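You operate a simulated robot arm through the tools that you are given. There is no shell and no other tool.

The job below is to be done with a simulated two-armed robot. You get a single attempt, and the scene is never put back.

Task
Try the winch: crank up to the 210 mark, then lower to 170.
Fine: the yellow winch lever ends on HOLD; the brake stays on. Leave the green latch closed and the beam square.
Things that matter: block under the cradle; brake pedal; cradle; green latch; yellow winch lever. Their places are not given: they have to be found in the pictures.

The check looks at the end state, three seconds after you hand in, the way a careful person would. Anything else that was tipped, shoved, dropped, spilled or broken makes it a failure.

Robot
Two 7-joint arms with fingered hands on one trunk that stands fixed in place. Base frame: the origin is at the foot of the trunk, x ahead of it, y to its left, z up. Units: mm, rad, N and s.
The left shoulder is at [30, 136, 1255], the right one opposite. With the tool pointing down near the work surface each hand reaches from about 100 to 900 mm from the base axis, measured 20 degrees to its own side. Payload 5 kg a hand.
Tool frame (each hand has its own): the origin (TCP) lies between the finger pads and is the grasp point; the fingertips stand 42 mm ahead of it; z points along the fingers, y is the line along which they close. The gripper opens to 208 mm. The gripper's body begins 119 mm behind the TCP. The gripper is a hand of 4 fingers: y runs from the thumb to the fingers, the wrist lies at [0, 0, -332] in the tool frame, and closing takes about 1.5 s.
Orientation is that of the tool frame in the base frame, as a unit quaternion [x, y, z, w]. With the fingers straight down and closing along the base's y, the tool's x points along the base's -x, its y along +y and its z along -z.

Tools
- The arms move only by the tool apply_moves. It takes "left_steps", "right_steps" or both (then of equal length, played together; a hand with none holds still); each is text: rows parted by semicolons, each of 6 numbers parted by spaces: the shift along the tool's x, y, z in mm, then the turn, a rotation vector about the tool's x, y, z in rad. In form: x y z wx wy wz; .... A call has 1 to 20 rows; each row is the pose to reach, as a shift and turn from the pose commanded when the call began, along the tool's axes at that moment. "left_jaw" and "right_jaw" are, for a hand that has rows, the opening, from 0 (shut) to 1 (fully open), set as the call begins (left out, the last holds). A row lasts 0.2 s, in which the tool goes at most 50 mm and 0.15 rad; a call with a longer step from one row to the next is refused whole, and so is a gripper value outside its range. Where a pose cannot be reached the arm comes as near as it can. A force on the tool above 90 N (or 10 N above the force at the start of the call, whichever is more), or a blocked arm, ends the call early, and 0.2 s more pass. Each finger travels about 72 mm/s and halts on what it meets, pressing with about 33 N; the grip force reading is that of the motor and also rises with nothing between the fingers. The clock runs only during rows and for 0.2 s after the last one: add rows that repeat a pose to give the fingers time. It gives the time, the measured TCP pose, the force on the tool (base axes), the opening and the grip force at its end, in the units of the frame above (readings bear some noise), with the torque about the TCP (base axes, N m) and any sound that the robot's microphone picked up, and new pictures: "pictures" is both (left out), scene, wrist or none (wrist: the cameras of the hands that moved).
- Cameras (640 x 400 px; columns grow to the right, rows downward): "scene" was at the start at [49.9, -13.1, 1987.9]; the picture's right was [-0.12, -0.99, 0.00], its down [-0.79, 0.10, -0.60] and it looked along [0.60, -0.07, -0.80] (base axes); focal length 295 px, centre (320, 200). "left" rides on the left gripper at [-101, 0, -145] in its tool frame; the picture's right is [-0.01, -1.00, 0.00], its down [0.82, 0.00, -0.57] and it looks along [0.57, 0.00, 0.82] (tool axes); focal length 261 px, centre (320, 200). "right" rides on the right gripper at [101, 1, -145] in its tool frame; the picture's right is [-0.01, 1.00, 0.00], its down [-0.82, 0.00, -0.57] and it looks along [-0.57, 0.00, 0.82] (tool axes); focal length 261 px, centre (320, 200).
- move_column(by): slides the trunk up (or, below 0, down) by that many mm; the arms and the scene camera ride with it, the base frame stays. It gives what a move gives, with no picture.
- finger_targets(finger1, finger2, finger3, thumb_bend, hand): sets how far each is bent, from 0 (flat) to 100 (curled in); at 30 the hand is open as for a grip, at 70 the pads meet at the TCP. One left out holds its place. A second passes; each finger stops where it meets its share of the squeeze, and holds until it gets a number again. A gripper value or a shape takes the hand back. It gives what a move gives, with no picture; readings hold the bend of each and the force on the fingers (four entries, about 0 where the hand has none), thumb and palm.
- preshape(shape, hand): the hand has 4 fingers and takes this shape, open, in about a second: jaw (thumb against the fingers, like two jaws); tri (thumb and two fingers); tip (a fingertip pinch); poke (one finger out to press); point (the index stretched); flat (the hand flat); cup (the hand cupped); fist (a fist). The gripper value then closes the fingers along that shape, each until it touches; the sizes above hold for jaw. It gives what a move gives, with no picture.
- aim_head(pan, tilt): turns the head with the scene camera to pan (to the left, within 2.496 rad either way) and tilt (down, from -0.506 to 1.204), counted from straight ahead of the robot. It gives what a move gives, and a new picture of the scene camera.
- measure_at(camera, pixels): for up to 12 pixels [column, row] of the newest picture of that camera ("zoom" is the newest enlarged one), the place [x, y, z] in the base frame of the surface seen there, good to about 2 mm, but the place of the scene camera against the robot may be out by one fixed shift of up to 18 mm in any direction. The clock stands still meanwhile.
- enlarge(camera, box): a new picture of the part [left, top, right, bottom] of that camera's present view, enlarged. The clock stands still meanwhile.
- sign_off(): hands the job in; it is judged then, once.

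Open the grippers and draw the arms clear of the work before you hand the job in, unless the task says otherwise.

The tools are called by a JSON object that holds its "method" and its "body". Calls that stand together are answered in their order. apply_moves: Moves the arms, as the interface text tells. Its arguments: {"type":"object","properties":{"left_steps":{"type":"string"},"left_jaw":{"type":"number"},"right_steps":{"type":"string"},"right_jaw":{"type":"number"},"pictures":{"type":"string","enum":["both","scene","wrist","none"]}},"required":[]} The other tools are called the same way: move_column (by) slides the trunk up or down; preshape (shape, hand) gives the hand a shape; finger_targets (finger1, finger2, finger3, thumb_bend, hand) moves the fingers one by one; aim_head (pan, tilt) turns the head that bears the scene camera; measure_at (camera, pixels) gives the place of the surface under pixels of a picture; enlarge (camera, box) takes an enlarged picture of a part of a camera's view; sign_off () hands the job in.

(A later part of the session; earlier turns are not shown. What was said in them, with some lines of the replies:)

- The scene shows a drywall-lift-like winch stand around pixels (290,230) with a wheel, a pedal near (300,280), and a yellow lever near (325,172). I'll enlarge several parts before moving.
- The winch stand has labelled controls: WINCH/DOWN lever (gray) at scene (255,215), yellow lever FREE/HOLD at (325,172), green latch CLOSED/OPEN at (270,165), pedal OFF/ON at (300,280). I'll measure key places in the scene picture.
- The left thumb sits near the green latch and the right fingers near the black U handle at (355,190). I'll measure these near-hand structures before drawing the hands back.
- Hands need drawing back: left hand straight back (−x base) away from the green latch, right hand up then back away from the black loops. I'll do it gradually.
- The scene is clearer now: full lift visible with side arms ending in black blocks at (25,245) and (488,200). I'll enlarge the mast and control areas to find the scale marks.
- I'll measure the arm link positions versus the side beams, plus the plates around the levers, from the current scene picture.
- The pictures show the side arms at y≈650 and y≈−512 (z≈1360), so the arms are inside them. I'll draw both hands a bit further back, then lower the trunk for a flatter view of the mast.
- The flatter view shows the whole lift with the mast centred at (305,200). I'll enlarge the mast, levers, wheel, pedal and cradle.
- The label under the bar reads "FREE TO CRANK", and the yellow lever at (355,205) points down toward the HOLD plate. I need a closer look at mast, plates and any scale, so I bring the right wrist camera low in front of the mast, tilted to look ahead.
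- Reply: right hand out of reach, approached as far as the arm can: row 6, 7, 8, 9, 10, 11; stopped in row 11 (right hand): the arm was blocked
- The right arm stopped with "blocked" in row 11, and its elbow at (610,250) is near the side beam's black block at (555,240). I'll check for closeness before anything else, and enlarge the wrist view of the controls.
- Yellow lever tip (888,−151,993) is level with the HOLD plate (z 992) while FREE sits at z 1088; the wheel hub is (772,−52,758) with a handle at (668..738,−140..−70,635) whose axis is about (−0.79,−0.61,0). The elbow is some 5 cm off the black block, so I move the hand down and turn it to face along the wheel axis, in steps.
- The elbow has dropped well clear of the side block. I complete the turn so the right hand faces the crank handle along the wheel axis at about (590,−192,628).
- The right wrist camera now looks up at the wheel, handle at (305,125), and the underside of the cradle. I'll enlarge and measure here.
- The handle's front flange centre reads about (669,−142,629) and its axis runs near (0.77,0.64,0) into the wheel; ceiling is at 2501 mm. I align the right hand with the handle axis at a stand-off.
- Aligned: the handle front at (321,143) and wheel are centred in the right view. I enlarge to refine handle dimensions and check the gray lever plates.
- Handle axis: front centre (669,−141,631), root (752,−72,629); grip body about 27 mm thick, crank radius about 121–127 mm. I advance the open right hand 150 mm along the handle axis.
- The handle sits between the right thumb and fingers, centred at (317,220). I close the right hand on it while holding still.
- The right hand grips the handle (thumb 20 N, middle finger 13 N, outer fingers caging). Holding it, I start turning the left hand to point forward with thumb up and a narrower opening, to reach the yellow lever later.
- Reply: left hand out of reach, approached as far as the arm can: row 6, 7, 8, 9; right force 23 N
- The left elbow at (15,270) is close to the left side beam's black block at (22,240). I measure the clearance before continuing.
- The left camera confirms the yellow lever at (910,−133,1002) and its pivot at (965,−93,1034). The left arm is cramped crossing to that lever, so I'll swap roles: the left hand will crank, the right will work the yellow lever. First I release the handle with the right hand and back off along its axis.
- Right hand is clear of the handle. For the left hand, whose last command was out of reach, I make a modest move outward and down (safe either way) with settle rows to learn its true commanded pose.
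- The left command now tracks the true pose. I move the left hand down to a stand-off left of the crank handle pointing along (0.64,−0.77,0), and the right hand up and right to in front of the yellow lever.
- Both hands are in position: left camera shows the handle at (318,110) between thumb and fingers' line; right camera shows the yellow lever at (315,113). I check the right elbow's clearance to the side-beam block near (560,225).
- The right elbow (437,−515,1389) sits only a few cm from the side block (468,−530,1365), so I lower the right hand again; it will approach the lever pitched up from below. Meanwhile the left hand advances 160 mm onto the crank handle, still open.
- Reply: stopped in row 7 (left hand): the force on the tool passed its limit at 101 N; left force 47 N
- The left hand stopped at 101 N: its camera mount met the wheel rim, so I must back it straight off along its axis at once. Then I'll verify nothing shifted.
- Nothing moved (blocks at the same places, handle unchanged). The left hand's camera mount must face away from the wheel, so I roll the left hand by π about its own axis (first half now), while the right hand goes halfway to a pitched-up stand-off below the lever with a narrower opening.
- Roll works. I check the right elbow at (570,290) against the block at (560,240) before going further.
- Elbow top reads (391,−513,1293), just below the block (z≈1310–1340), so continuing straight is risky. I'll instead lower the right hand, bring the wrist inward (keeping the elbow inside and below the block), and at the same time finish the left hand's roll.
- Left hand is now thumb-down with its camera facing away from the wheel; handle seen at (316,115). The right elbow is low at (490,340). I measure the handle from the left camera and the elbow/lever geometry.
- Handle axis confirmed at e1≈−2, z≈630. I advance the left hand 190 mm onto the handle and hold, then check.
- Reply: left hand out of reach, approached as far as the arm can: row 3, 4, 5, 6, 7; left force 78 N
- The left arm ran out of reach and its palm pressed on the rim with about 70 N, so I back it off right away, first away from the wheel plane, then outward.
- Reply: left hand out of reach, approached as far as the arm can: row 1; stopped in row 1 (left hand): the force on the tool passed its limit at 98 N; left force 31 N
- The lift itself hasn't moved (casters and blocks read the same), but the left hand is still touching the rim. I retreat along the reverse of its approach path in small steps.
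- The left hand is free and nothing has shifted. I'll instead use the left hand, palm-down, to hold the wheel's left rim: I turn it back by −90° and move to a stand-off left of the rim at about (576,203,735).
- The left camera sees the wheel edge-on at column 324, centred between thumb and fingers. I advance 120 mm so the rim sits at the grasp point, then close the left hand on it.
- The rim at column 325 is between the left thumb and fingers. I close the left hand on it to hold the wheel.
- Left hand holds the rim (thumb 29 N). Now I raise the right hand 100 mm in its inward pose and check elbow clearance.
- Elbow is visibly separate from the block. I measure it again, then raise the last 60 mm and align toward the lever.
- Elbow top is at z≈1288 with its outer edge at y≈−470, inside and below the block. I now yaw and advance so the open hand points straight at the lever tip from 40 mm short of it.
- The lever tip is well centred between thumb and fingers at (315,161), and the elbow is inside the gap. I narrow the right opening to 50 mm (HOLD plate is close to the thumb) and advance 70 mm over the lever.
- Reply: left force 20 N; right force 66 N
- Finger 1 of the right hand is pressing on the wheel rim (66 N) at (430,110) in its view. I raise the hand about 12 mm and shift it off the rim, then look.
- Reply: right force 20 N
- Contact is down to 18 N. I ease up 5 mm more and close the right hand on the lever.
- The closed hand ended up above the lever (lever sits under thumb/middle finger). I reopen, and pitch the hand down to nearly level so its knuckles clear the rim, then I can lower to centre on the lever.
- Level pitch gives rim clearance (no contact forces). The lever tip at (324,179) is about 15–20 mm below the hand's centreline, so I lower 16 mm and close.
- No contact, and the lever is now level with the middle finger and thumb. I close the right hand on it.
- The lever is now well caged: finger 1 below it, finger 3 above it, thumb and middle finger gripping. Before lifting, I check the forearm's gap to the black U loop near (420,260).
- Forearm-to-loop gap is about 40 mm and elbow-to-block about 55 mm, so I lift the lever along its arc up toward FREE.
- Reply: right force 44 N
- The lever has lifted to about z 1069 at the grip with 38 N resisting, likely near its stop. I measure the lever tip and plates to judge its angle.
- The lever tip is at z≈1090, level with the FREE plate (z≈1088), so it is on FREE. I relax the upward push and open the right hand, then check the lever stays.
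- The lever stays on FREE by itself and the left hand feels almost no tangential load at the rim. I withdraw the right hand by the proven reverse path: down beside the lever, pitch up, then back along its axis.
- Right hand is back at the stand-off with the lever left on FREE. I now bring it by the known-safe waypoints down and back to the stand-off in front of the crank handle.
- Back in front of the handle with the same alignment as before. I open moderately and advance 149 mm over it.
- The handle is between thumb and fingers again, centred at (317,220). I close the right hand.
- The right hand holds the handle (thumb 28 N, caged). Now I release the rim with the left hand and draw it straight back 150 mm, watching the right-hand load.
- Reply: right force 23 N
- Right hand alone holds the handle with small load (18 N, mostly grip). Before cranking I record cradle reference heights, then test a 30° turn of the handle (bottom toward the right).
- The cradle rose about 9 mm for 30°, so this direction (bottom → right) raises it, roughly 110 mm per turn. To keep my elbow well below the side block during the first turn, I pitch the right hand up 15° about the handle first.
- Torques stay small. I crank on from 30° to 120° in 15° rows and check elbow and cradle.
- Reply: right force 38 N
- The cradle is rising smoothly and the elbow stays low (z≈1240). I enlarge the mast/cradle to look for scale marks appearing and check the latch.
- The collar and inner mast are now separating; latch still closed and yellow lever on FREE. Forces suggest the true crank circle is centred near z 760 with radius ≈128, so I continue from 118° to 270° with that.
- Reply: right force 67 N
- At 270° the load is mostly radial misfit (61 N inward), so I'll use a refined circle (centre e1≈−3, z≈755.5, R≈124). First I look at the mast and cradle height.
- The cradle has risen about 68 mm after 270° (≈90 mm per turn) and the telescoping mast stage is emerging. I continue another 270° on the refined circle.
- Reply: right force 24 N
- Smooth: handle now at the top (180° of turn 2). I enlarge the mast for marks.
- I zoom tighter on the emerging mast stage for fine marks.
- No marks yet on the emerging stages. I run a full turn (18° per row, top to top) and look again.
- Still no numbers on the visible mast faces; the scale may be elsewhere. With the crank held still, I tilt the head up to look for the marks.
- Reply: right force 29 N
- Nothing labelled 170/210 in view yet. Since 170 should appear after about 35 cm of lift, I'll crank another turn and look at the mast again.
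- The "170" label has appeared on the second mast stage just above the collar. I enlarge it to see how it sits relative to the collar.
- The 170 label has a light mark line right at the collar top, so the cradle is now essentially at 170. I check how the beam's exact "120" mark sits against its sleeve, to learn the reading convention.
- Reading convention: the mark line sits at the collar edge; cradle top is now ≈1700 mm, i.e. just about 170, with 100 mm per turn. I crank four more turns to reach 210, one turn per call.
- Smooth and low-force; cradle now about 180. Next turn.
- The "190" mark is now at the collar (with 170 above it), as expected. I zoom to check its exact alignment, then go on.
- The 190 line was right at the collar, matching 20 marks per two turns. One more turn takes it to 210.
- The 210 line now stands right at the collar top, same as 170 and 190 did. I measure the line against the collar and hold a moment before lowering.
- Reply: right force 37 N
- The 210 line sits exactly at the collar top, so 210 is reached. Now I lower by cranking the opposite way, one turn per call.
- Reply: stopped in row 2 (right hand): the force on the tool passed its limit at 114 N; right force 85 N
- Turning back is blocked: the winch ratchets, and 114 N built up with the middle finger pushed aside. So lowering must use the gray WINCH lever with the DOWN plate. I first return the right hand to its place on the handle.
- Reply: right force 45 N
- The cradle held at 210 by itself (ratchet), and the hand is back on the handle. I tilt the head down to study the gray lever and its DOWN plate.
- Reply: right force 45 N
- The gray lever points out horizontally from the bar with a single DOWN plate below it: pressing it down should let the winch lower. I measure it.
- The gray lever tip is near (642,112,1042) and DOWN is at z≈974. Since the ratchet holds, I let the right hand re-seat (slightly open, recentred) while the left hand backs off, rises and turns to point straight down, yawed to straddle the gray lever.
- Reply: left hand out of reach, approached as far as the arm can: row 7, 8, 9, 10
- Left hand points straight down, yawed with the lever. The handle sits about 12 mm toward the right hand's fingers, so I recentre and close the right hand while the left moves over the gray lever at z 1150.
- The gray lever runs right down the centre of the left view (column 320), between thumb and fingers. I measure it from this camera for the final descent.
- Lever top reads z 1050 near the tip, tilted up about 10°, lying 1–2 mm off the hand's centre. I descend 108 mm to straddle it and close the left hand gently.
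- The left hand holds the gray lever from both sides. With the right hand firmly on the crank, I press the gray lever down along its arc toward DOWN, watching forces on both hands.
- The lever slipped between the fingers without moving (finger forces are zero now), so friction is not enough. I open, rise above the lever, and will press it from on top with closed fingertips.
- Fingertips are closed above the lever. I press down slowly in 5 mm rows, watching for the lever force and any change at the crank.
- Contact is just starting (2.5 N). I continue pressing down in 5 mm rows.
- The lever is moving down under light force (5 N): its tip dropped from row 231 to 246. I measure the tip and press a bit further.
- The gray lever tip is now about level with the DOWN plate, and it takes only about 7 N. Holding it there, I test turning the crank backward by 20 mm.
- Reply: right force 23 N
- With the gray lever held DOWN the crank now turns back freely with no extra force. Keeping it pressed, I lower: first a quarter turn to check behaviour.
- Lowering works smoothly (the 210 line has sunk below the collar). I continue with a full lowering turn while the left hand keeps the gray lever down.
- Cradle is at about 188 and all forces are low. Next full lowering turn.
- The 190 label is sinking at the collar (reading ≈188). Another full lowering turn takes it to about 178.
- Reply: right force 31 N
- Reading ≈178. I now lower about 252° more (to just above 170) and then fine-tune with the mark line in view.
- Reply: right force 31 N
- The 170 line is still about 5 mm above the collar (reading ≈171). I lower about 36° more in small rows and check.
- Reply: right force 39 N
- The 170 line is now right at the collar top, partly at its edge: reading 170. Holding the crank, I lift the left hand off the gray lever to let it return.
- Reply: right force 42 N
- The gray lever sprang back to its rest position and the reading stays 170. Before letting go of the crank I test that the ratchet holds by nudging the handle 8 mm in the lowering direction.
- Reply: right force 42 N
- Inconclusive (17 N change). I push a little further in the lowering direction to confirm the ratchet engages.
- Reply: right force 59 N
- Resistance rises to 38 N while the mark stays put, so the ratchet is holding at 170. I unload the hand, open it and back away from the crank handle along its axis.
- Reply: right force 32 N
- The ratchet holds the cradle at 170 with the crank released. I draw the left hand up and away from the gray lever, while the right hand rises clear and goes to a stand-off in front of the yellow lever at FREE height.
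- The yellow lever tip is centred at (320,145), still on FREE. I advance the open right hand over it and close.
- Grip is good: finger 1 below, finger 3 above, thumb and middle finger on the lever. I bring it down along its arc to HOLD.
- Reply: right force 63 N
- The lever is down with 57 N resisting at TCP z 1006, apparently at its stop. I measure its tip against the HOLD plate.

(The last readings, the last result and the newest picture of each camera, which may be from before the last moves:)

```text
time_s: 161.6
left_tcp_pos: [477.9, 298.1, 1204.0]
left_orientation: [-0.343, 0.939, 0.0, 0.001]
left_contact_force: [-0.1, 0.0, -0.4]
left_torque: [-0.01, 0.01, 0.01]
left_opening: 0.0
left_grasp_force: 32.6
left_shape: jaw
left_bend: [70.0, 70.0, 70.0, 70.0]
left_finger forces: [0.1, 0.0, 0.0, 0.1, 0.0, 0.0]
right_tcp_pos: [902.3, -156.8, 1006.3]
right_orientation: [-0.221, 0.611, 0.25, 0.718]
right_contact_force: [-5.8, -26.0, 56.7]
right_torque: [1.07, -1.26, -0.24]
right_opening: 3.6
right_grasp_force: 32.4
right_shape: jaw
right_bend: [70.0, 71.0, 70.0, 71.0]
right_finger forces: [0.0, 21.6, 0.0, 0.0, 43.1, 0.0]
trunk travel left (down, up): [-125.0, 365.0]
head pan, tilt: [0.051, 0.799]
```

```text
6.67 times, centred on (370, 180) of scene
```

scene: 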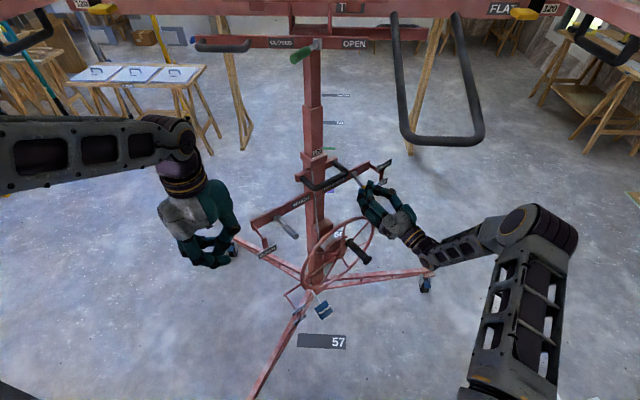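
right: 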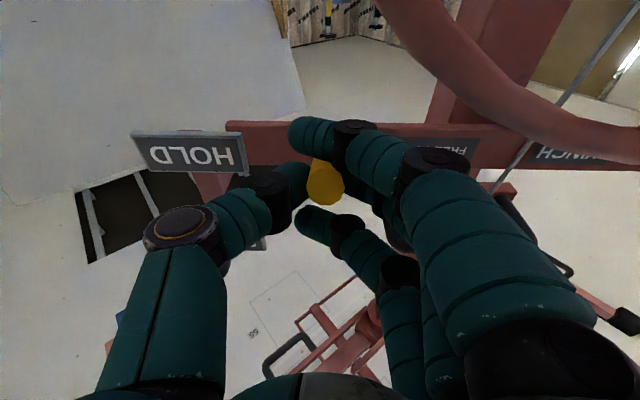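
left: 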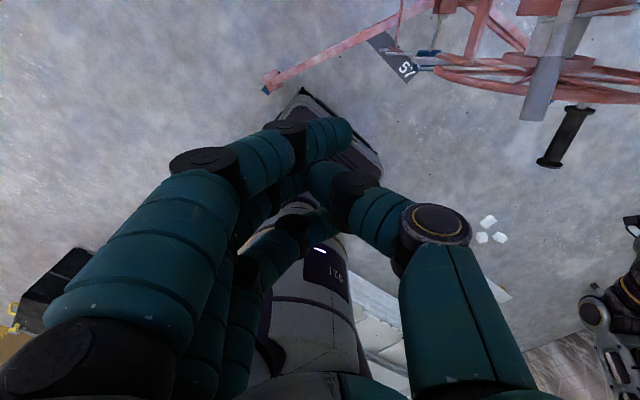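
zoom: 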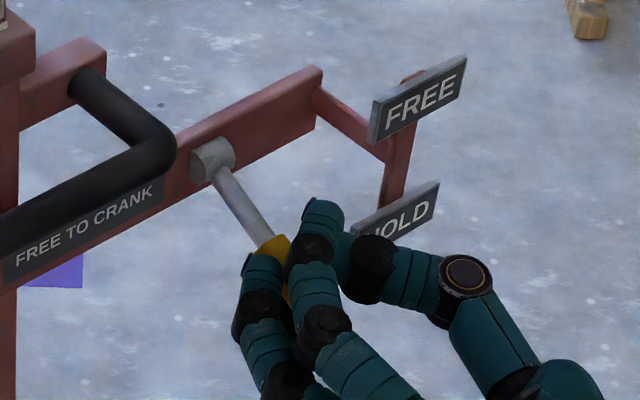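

Lever tip is at z≈987, exactly level with the HOLD plate (989) as at the start. I unload, open the right hand and back out along its axis.

{"method": "apply_moves", "body": {"right_steps": "-4 0 0 0 0 0;-8 0 0 0 0 0;-8 0 0 0 0 0;-8 0 0 0 0 0;-8 0 0 0 0 0", "right_jaw": 0.24, "pictures": "wrist"}}

{"method": "apply_moves", "body": {"right_steps": "-8 0 -20 0 0 0;-14 0 -45 0 0 0;-20 0 -75 0 0 0;-28 0 -110 0 0 0;-36 0 -145 0 0 0;-36 0 -145 0 0 0", "pictures": "both"}}

{"method": "enlarge", "body": {"camera": "scene", "box": [290, 130, 410, 210]}}

```text
time_s: 162.8
left_tcp_pos: [482.5, 299.3, 1201.8]
left_orientation: [-0.344, 0.939, 0.0, -0.001]
left_contact_force: [-0.3, 0.9, -1.1]
left_torque: [0.05, 0.01, 0.0]
left_opening: 0.1
left_grasp_force: 33.2
left_shape: jaw
left_bend: [70.0, 70.0, 70.0, 70.0]
left_finger forces: [0.1, 0.0, 0.0, 0.0, 0.1, 0.0]
right_tcp_pos: [902.8, -154.9, 1001.9]
right_orientation: [-0.222, 0.618, 0.251, 0.711]
right_contact_force: [0.2, -0.4, 0.1]
right_torque: [-0.01, -0.03, 0.06]
right_opening: 49.5
right_grasp_force: 0.1
right_shape: jaw
right_bend: [73.0, 73.0, 73.0, 70.0]
right_finger forces: [0.0, 0.1, 0.1, 0.1, 0.0, 0.0]
trunk travel left (down, up): [-125.0, 365.0]
head pan, tilt: [0.051, 0.799]
```

right: 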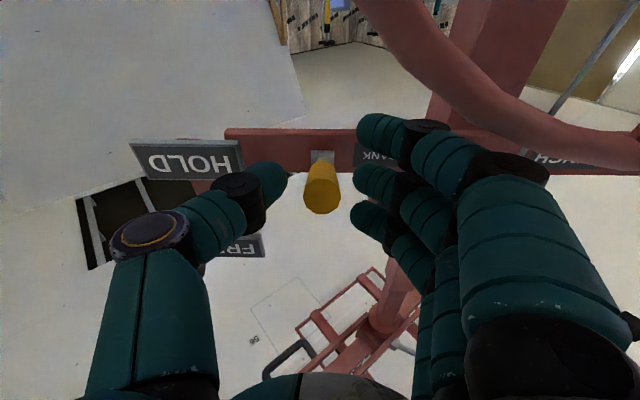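

```text
time_s: 164.2
left_tcp_pos: [482.8, 299.4, 1200.8]
left_orientation: [-0.344, 0.939, 0.0, -0.001]
left_contact_force: [-0.9, 0.2, 1.0]
left_torque: [-0.03, 0.06, 0.01]
left_opening: 0.0
left_grasp_force: 33.0
left_shape: jaw
left_bend: [70.0, 70.0, 70.0, 70.0]
left_finger forces: [0.1, 0.0, 0.0, 0.0, 0.0, 0.0]
right_tcp_pos: [787.0, -248.4, 1018.8]
right_orientation: [-0.222, 0.618, 0.251, 0.712]
right_contact_force: [0.8, 1.2, 0.1]
right_torque: [0.02, -0.02, 0.01]
right_opening: 49.8
right_grasp_force: 0.1
right_shape: jaw
right_bend: [73.0, 73.0, 73.0, 70.0]
right_finger forces: [0.0, 0.0, 0.0, 0.0, 0.0, 0.0]
trunk travel left (down, up): [-125.0, 365.0]
head pan, tilt: [0.051, 0.799]
```

scene: 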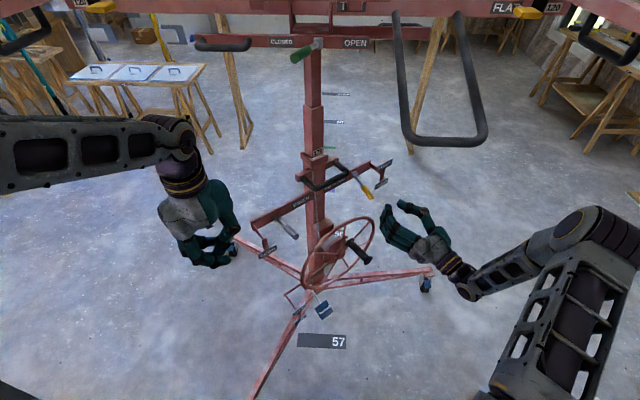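
right: 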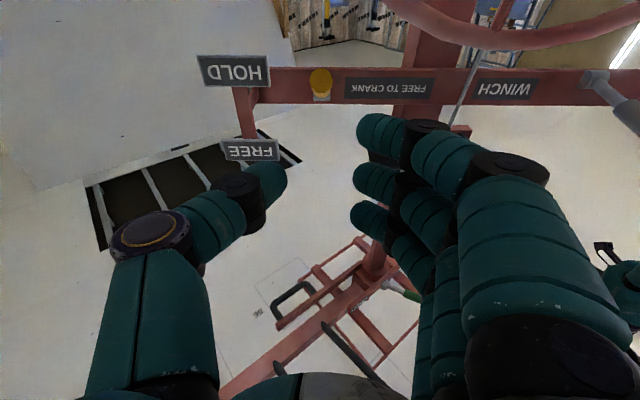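

```text
5.00 times, centred on (350, 170) of scene
```

zoom: 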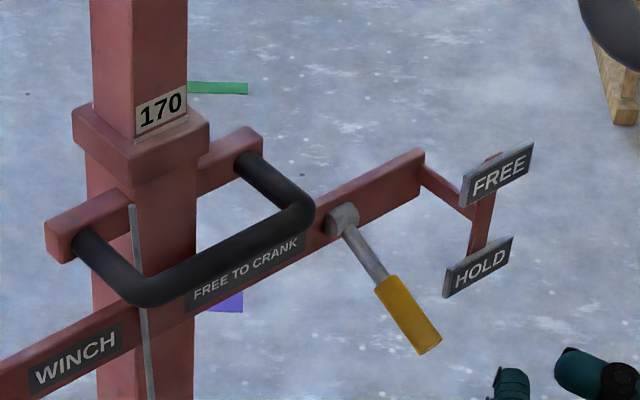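

The yellow lever is on HOLD and the 170 plate is at the collar. I verify the line, the green latch, the brake pedal and the beam with close-ups.

{"method": "enlarge", "body": {"camera": "scene", "box": [308, 142, 332, 166]}}

{"method": "enlarge", "body": {"camera": "scene", "box": [270, 280, 350, 345]}}

{"method": "enlarge", "body": {"camera": "scene", "box": [240, 0, 400, 80]}}

{"method": "measure_at", "body": {"camera": "scene", "pixels": [[221, 240], [232, 250], [426, 285], [318, 308], [400, 8], [230, 5], [300, 42], [368, 42]]}}

```text
16.00 times, centred on (320, 154) of scene
```

zoom: 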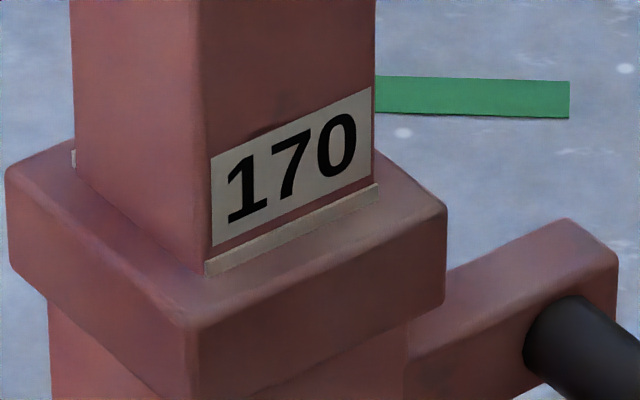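

```text
6.15 times, centred on (310, 312) of scene
```

zoom: 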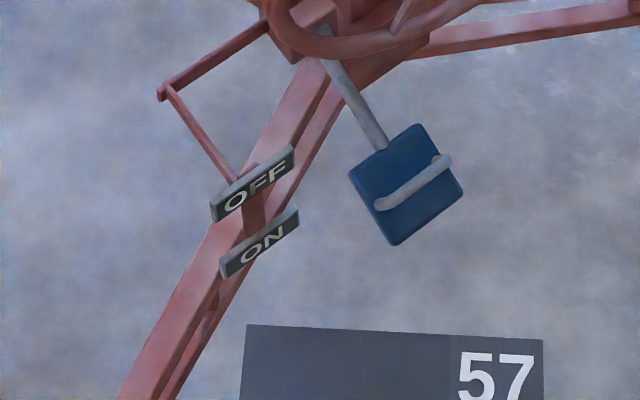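

```text
4.00 times, centred on (320, 40) of scene
```

zoom: 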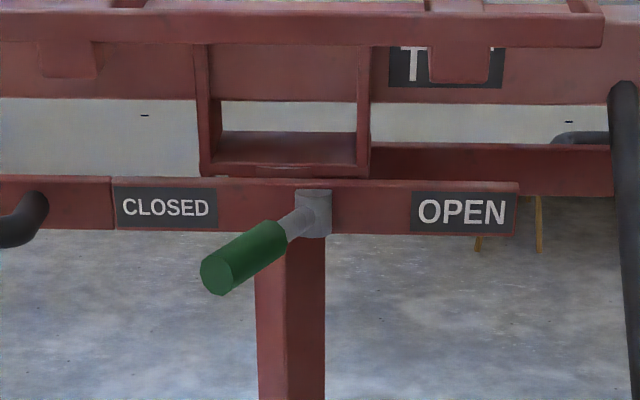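

```text
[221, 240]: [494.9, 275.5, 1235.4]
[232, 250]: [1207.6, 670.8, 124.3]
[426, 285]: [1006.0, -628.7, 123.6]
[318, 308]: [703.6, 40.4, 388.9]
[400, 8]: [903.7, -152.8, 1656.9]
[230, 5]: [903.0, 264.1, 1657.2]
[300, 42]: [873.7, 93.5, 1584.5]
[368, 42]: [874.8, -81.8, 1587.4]
```

All checks look right: 170 line at the collar, latch pointing to CLOSED, beam level and square (x≈903 both sides), pedal untouched. I draw the right arm well back, open both grippers, and move the left arm back too.

{"method": "apply_moves", "body": {"left_steps": "6 5 -5 0 0 0;12 10 -10 0 0 0;18 15 -15 0 0 0;24 20 -20 0 0 0;30 25 -25 0 0 0;36 30 -30 0 0 0;40 30 -30 0 0 0;40 30 -30 0 0 0", "right_steps": "3 10 -30 0 0 0;6 20 -60 0 0 0;9 32 -90 0 0 0;12 45 -120 0 0 0;15 57 -150 0 0 0;18 68 -175 0 0 0;21.8 79.8 -198 0 0 0;21.8 79.8 -198 0 0 0", "left_jaw": 1, "right_jaw": 0.9, "pictures": "both"}}

```text
time_s: 166.0
left_tcp_pos: [433.8, 297.8, 1231.1]
left_orientation: [-0.343, 0.939, -0.001, -0.001]
left_contact_force: [0.3, 0.1, -0.2]
left_torque: [-0.06, 0.06, -0.01]
left_opening: 208.0
left_grasp_force: 0.0
left_shape: jaw
left_bend: [30.0, 30.0, 30.0, 30.0]
left_finger forces: [0.0, 0.0, 0.0, 0.1, 0.0, 0.1]
right_tcp_pos: [588.6, -307.9, 968.9]
right_orientation: [-0.222, 0.618, 0.251, 0.712]
right_contact_force: [0.8, 1.1, -0.7]
right_torque: [0.01, 0.04, 0.01]
right_opening: 186.7
right_grasp_force: 0.1
right_shape: jaw
right_bend: [25.0, 25.0, 25.0, 32.0]
right_finger forces: [0.1, 0.1, 0.0, 0.0, 0.1, 0.1]
trunk travel left (down, up): [-125.0, 365.0]
head pan, tilt: [0.051, 0.799]
```

scene: 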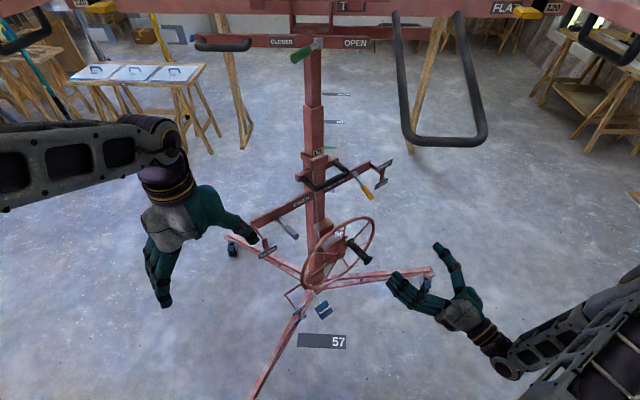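
right: 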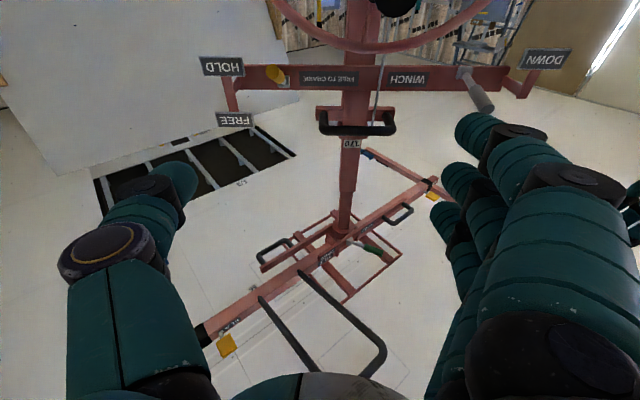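
left: 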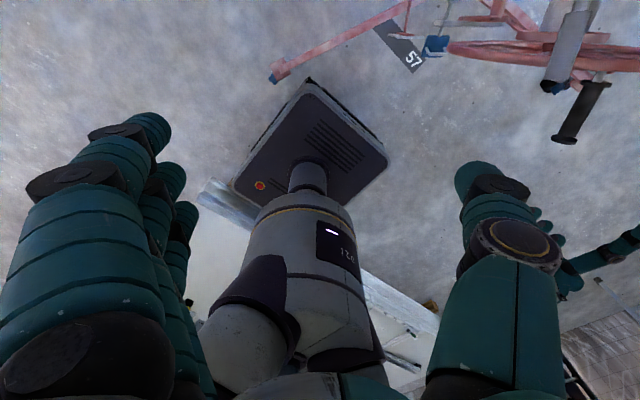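

Both hands are open and clear. One last check of the mark, levers, pedal versus its ON plate, and the whole beam.

{"method": "enlarge", "body": {"camera": "scene", "box": [308, 142, 332, 166]}}

{"method": "enlarge", "body": {"camera": "scene", "box": [230, 130, 400, 280]}}

{"method": "measure_at", "body": {"camera": "scene", "pixels": [[322, 308], [326, 304], [303, 309], [302, 317], [370, 192], [384, 166], [384, 182], [290, 228]]}}

{"method": "aim_head", "body": {"pan": 0.0, "tilt": 0.35}}

```text
16.00 times, centred on (320, 154) of scene
```

zoom: 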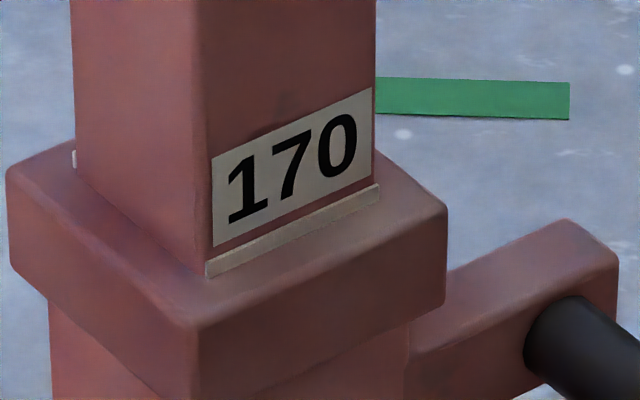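

```text
2.67 times, centred on (315, 205) of scene
```

zoom: 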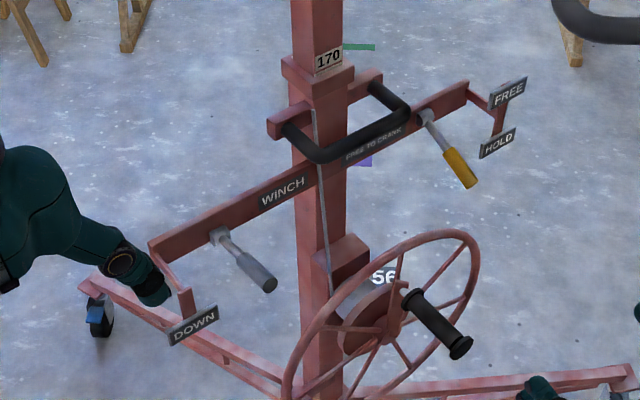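

```text
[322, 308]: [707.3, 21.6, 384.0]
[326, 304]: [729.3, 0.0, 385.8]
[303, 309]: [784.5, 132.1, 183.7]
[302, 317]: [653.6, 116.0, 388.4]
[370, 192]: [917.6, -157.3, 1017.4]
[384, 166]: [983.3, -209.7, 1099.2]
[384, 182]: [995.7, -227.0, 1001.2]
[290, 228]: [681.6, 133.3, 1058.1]
```

```text
time_s: 166.9
left_tcp_pos: [433.2, 297.8, 1230.8]
left_orientation: [-0.344, 0.939, 0.0, -0.001]
left_contact_force: [0.5, 0.3, -0.5]
left_torque: [0.0, 0.02, -0.03]
left_opening: 207.8
left_grasp_force: 0.2
left_shape: jaw
left_bend: [30.0, 30.0, 30.0, 30.0]
left_finger forces: [0.0, 0.0, 0.0, 0.0, 0.0, 0.0]
right_tcp_pos: [587.9, -308.4, 969.3]
right_orientation: [-0.222, 0.618, 0.251, 0.712]
right_contact_force: [0.2, -1.2, -0.5]
right_torque: [0.01, -0.03, 0.01]
right_opening: 186.7
right_grasp_force: 0.1
right_shape: jaw
right_bend: [25.0, 25.0, 25.0, 32.0]
right_finger forces: [0.0, 0.0, 0.1, 0.0, 0.1, 0.0]
trunk travel left (down, up): [-125.0, 365.0]
head pan, tilt: [0.0, 0.351]
```

scene: 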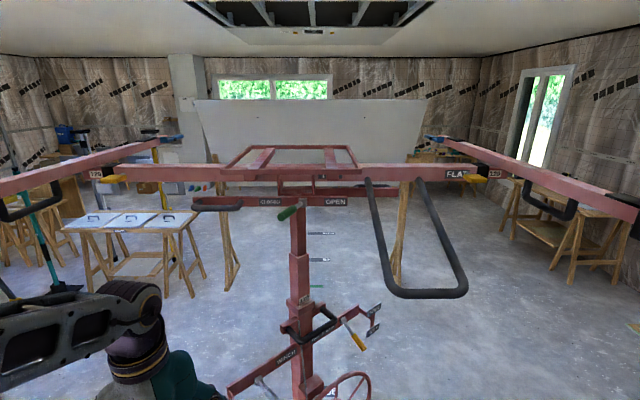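

Everything reads as asked: the 170 line sits at the collar, the yellow lever is on HOLD, the gray lever is back at rest, and the latch is on CLOSED. The pedal (z≈385) is level with its ON plate (388), the beam is square, and both grippers are open with the arms clear. I hand the job in.

{"method": "sign_off", "body": {}}

```text
The job is handed in.
```

I cranked the winch up to the 210 mark, then lowered it to 170 and handed the job in. The result of the check isn't known yet.

State at hand-in, from the last pictures and measurements:

- **Cradle:** the 170 mark line sits at the top of the mast collar.
- **Yellow winch lever:** on HOLD, its tip level with the HOLD plate.
- **Brake pedal:** I did not touch it. It is level with its ON plate.
- **Green latch and beam:** the latch points to CLOSED, and the beam is level and square.
- **Gray DOWN lever:** the ratchet blocked turning the crank back, so I held this lever down to lower. It sprang back to rest when I let go.
- **Arms:** both grippers are open and clear of the lift.

Four bumps happened along the way:

- My left hand pressed the wheel rim at about 70 to 100 N while I looked for a grip on the crank. The lift and casters read the same before and after.
- A right finger pressed the rim at 66 N while I reached for the yellow lever.
- The crank handle took 114 N before I realised the ratchet was blocking it. The cradle stayed at 210.
- During the first moves the right arm stopped as blocked near a side-beam end block. That block read the same afterwards.
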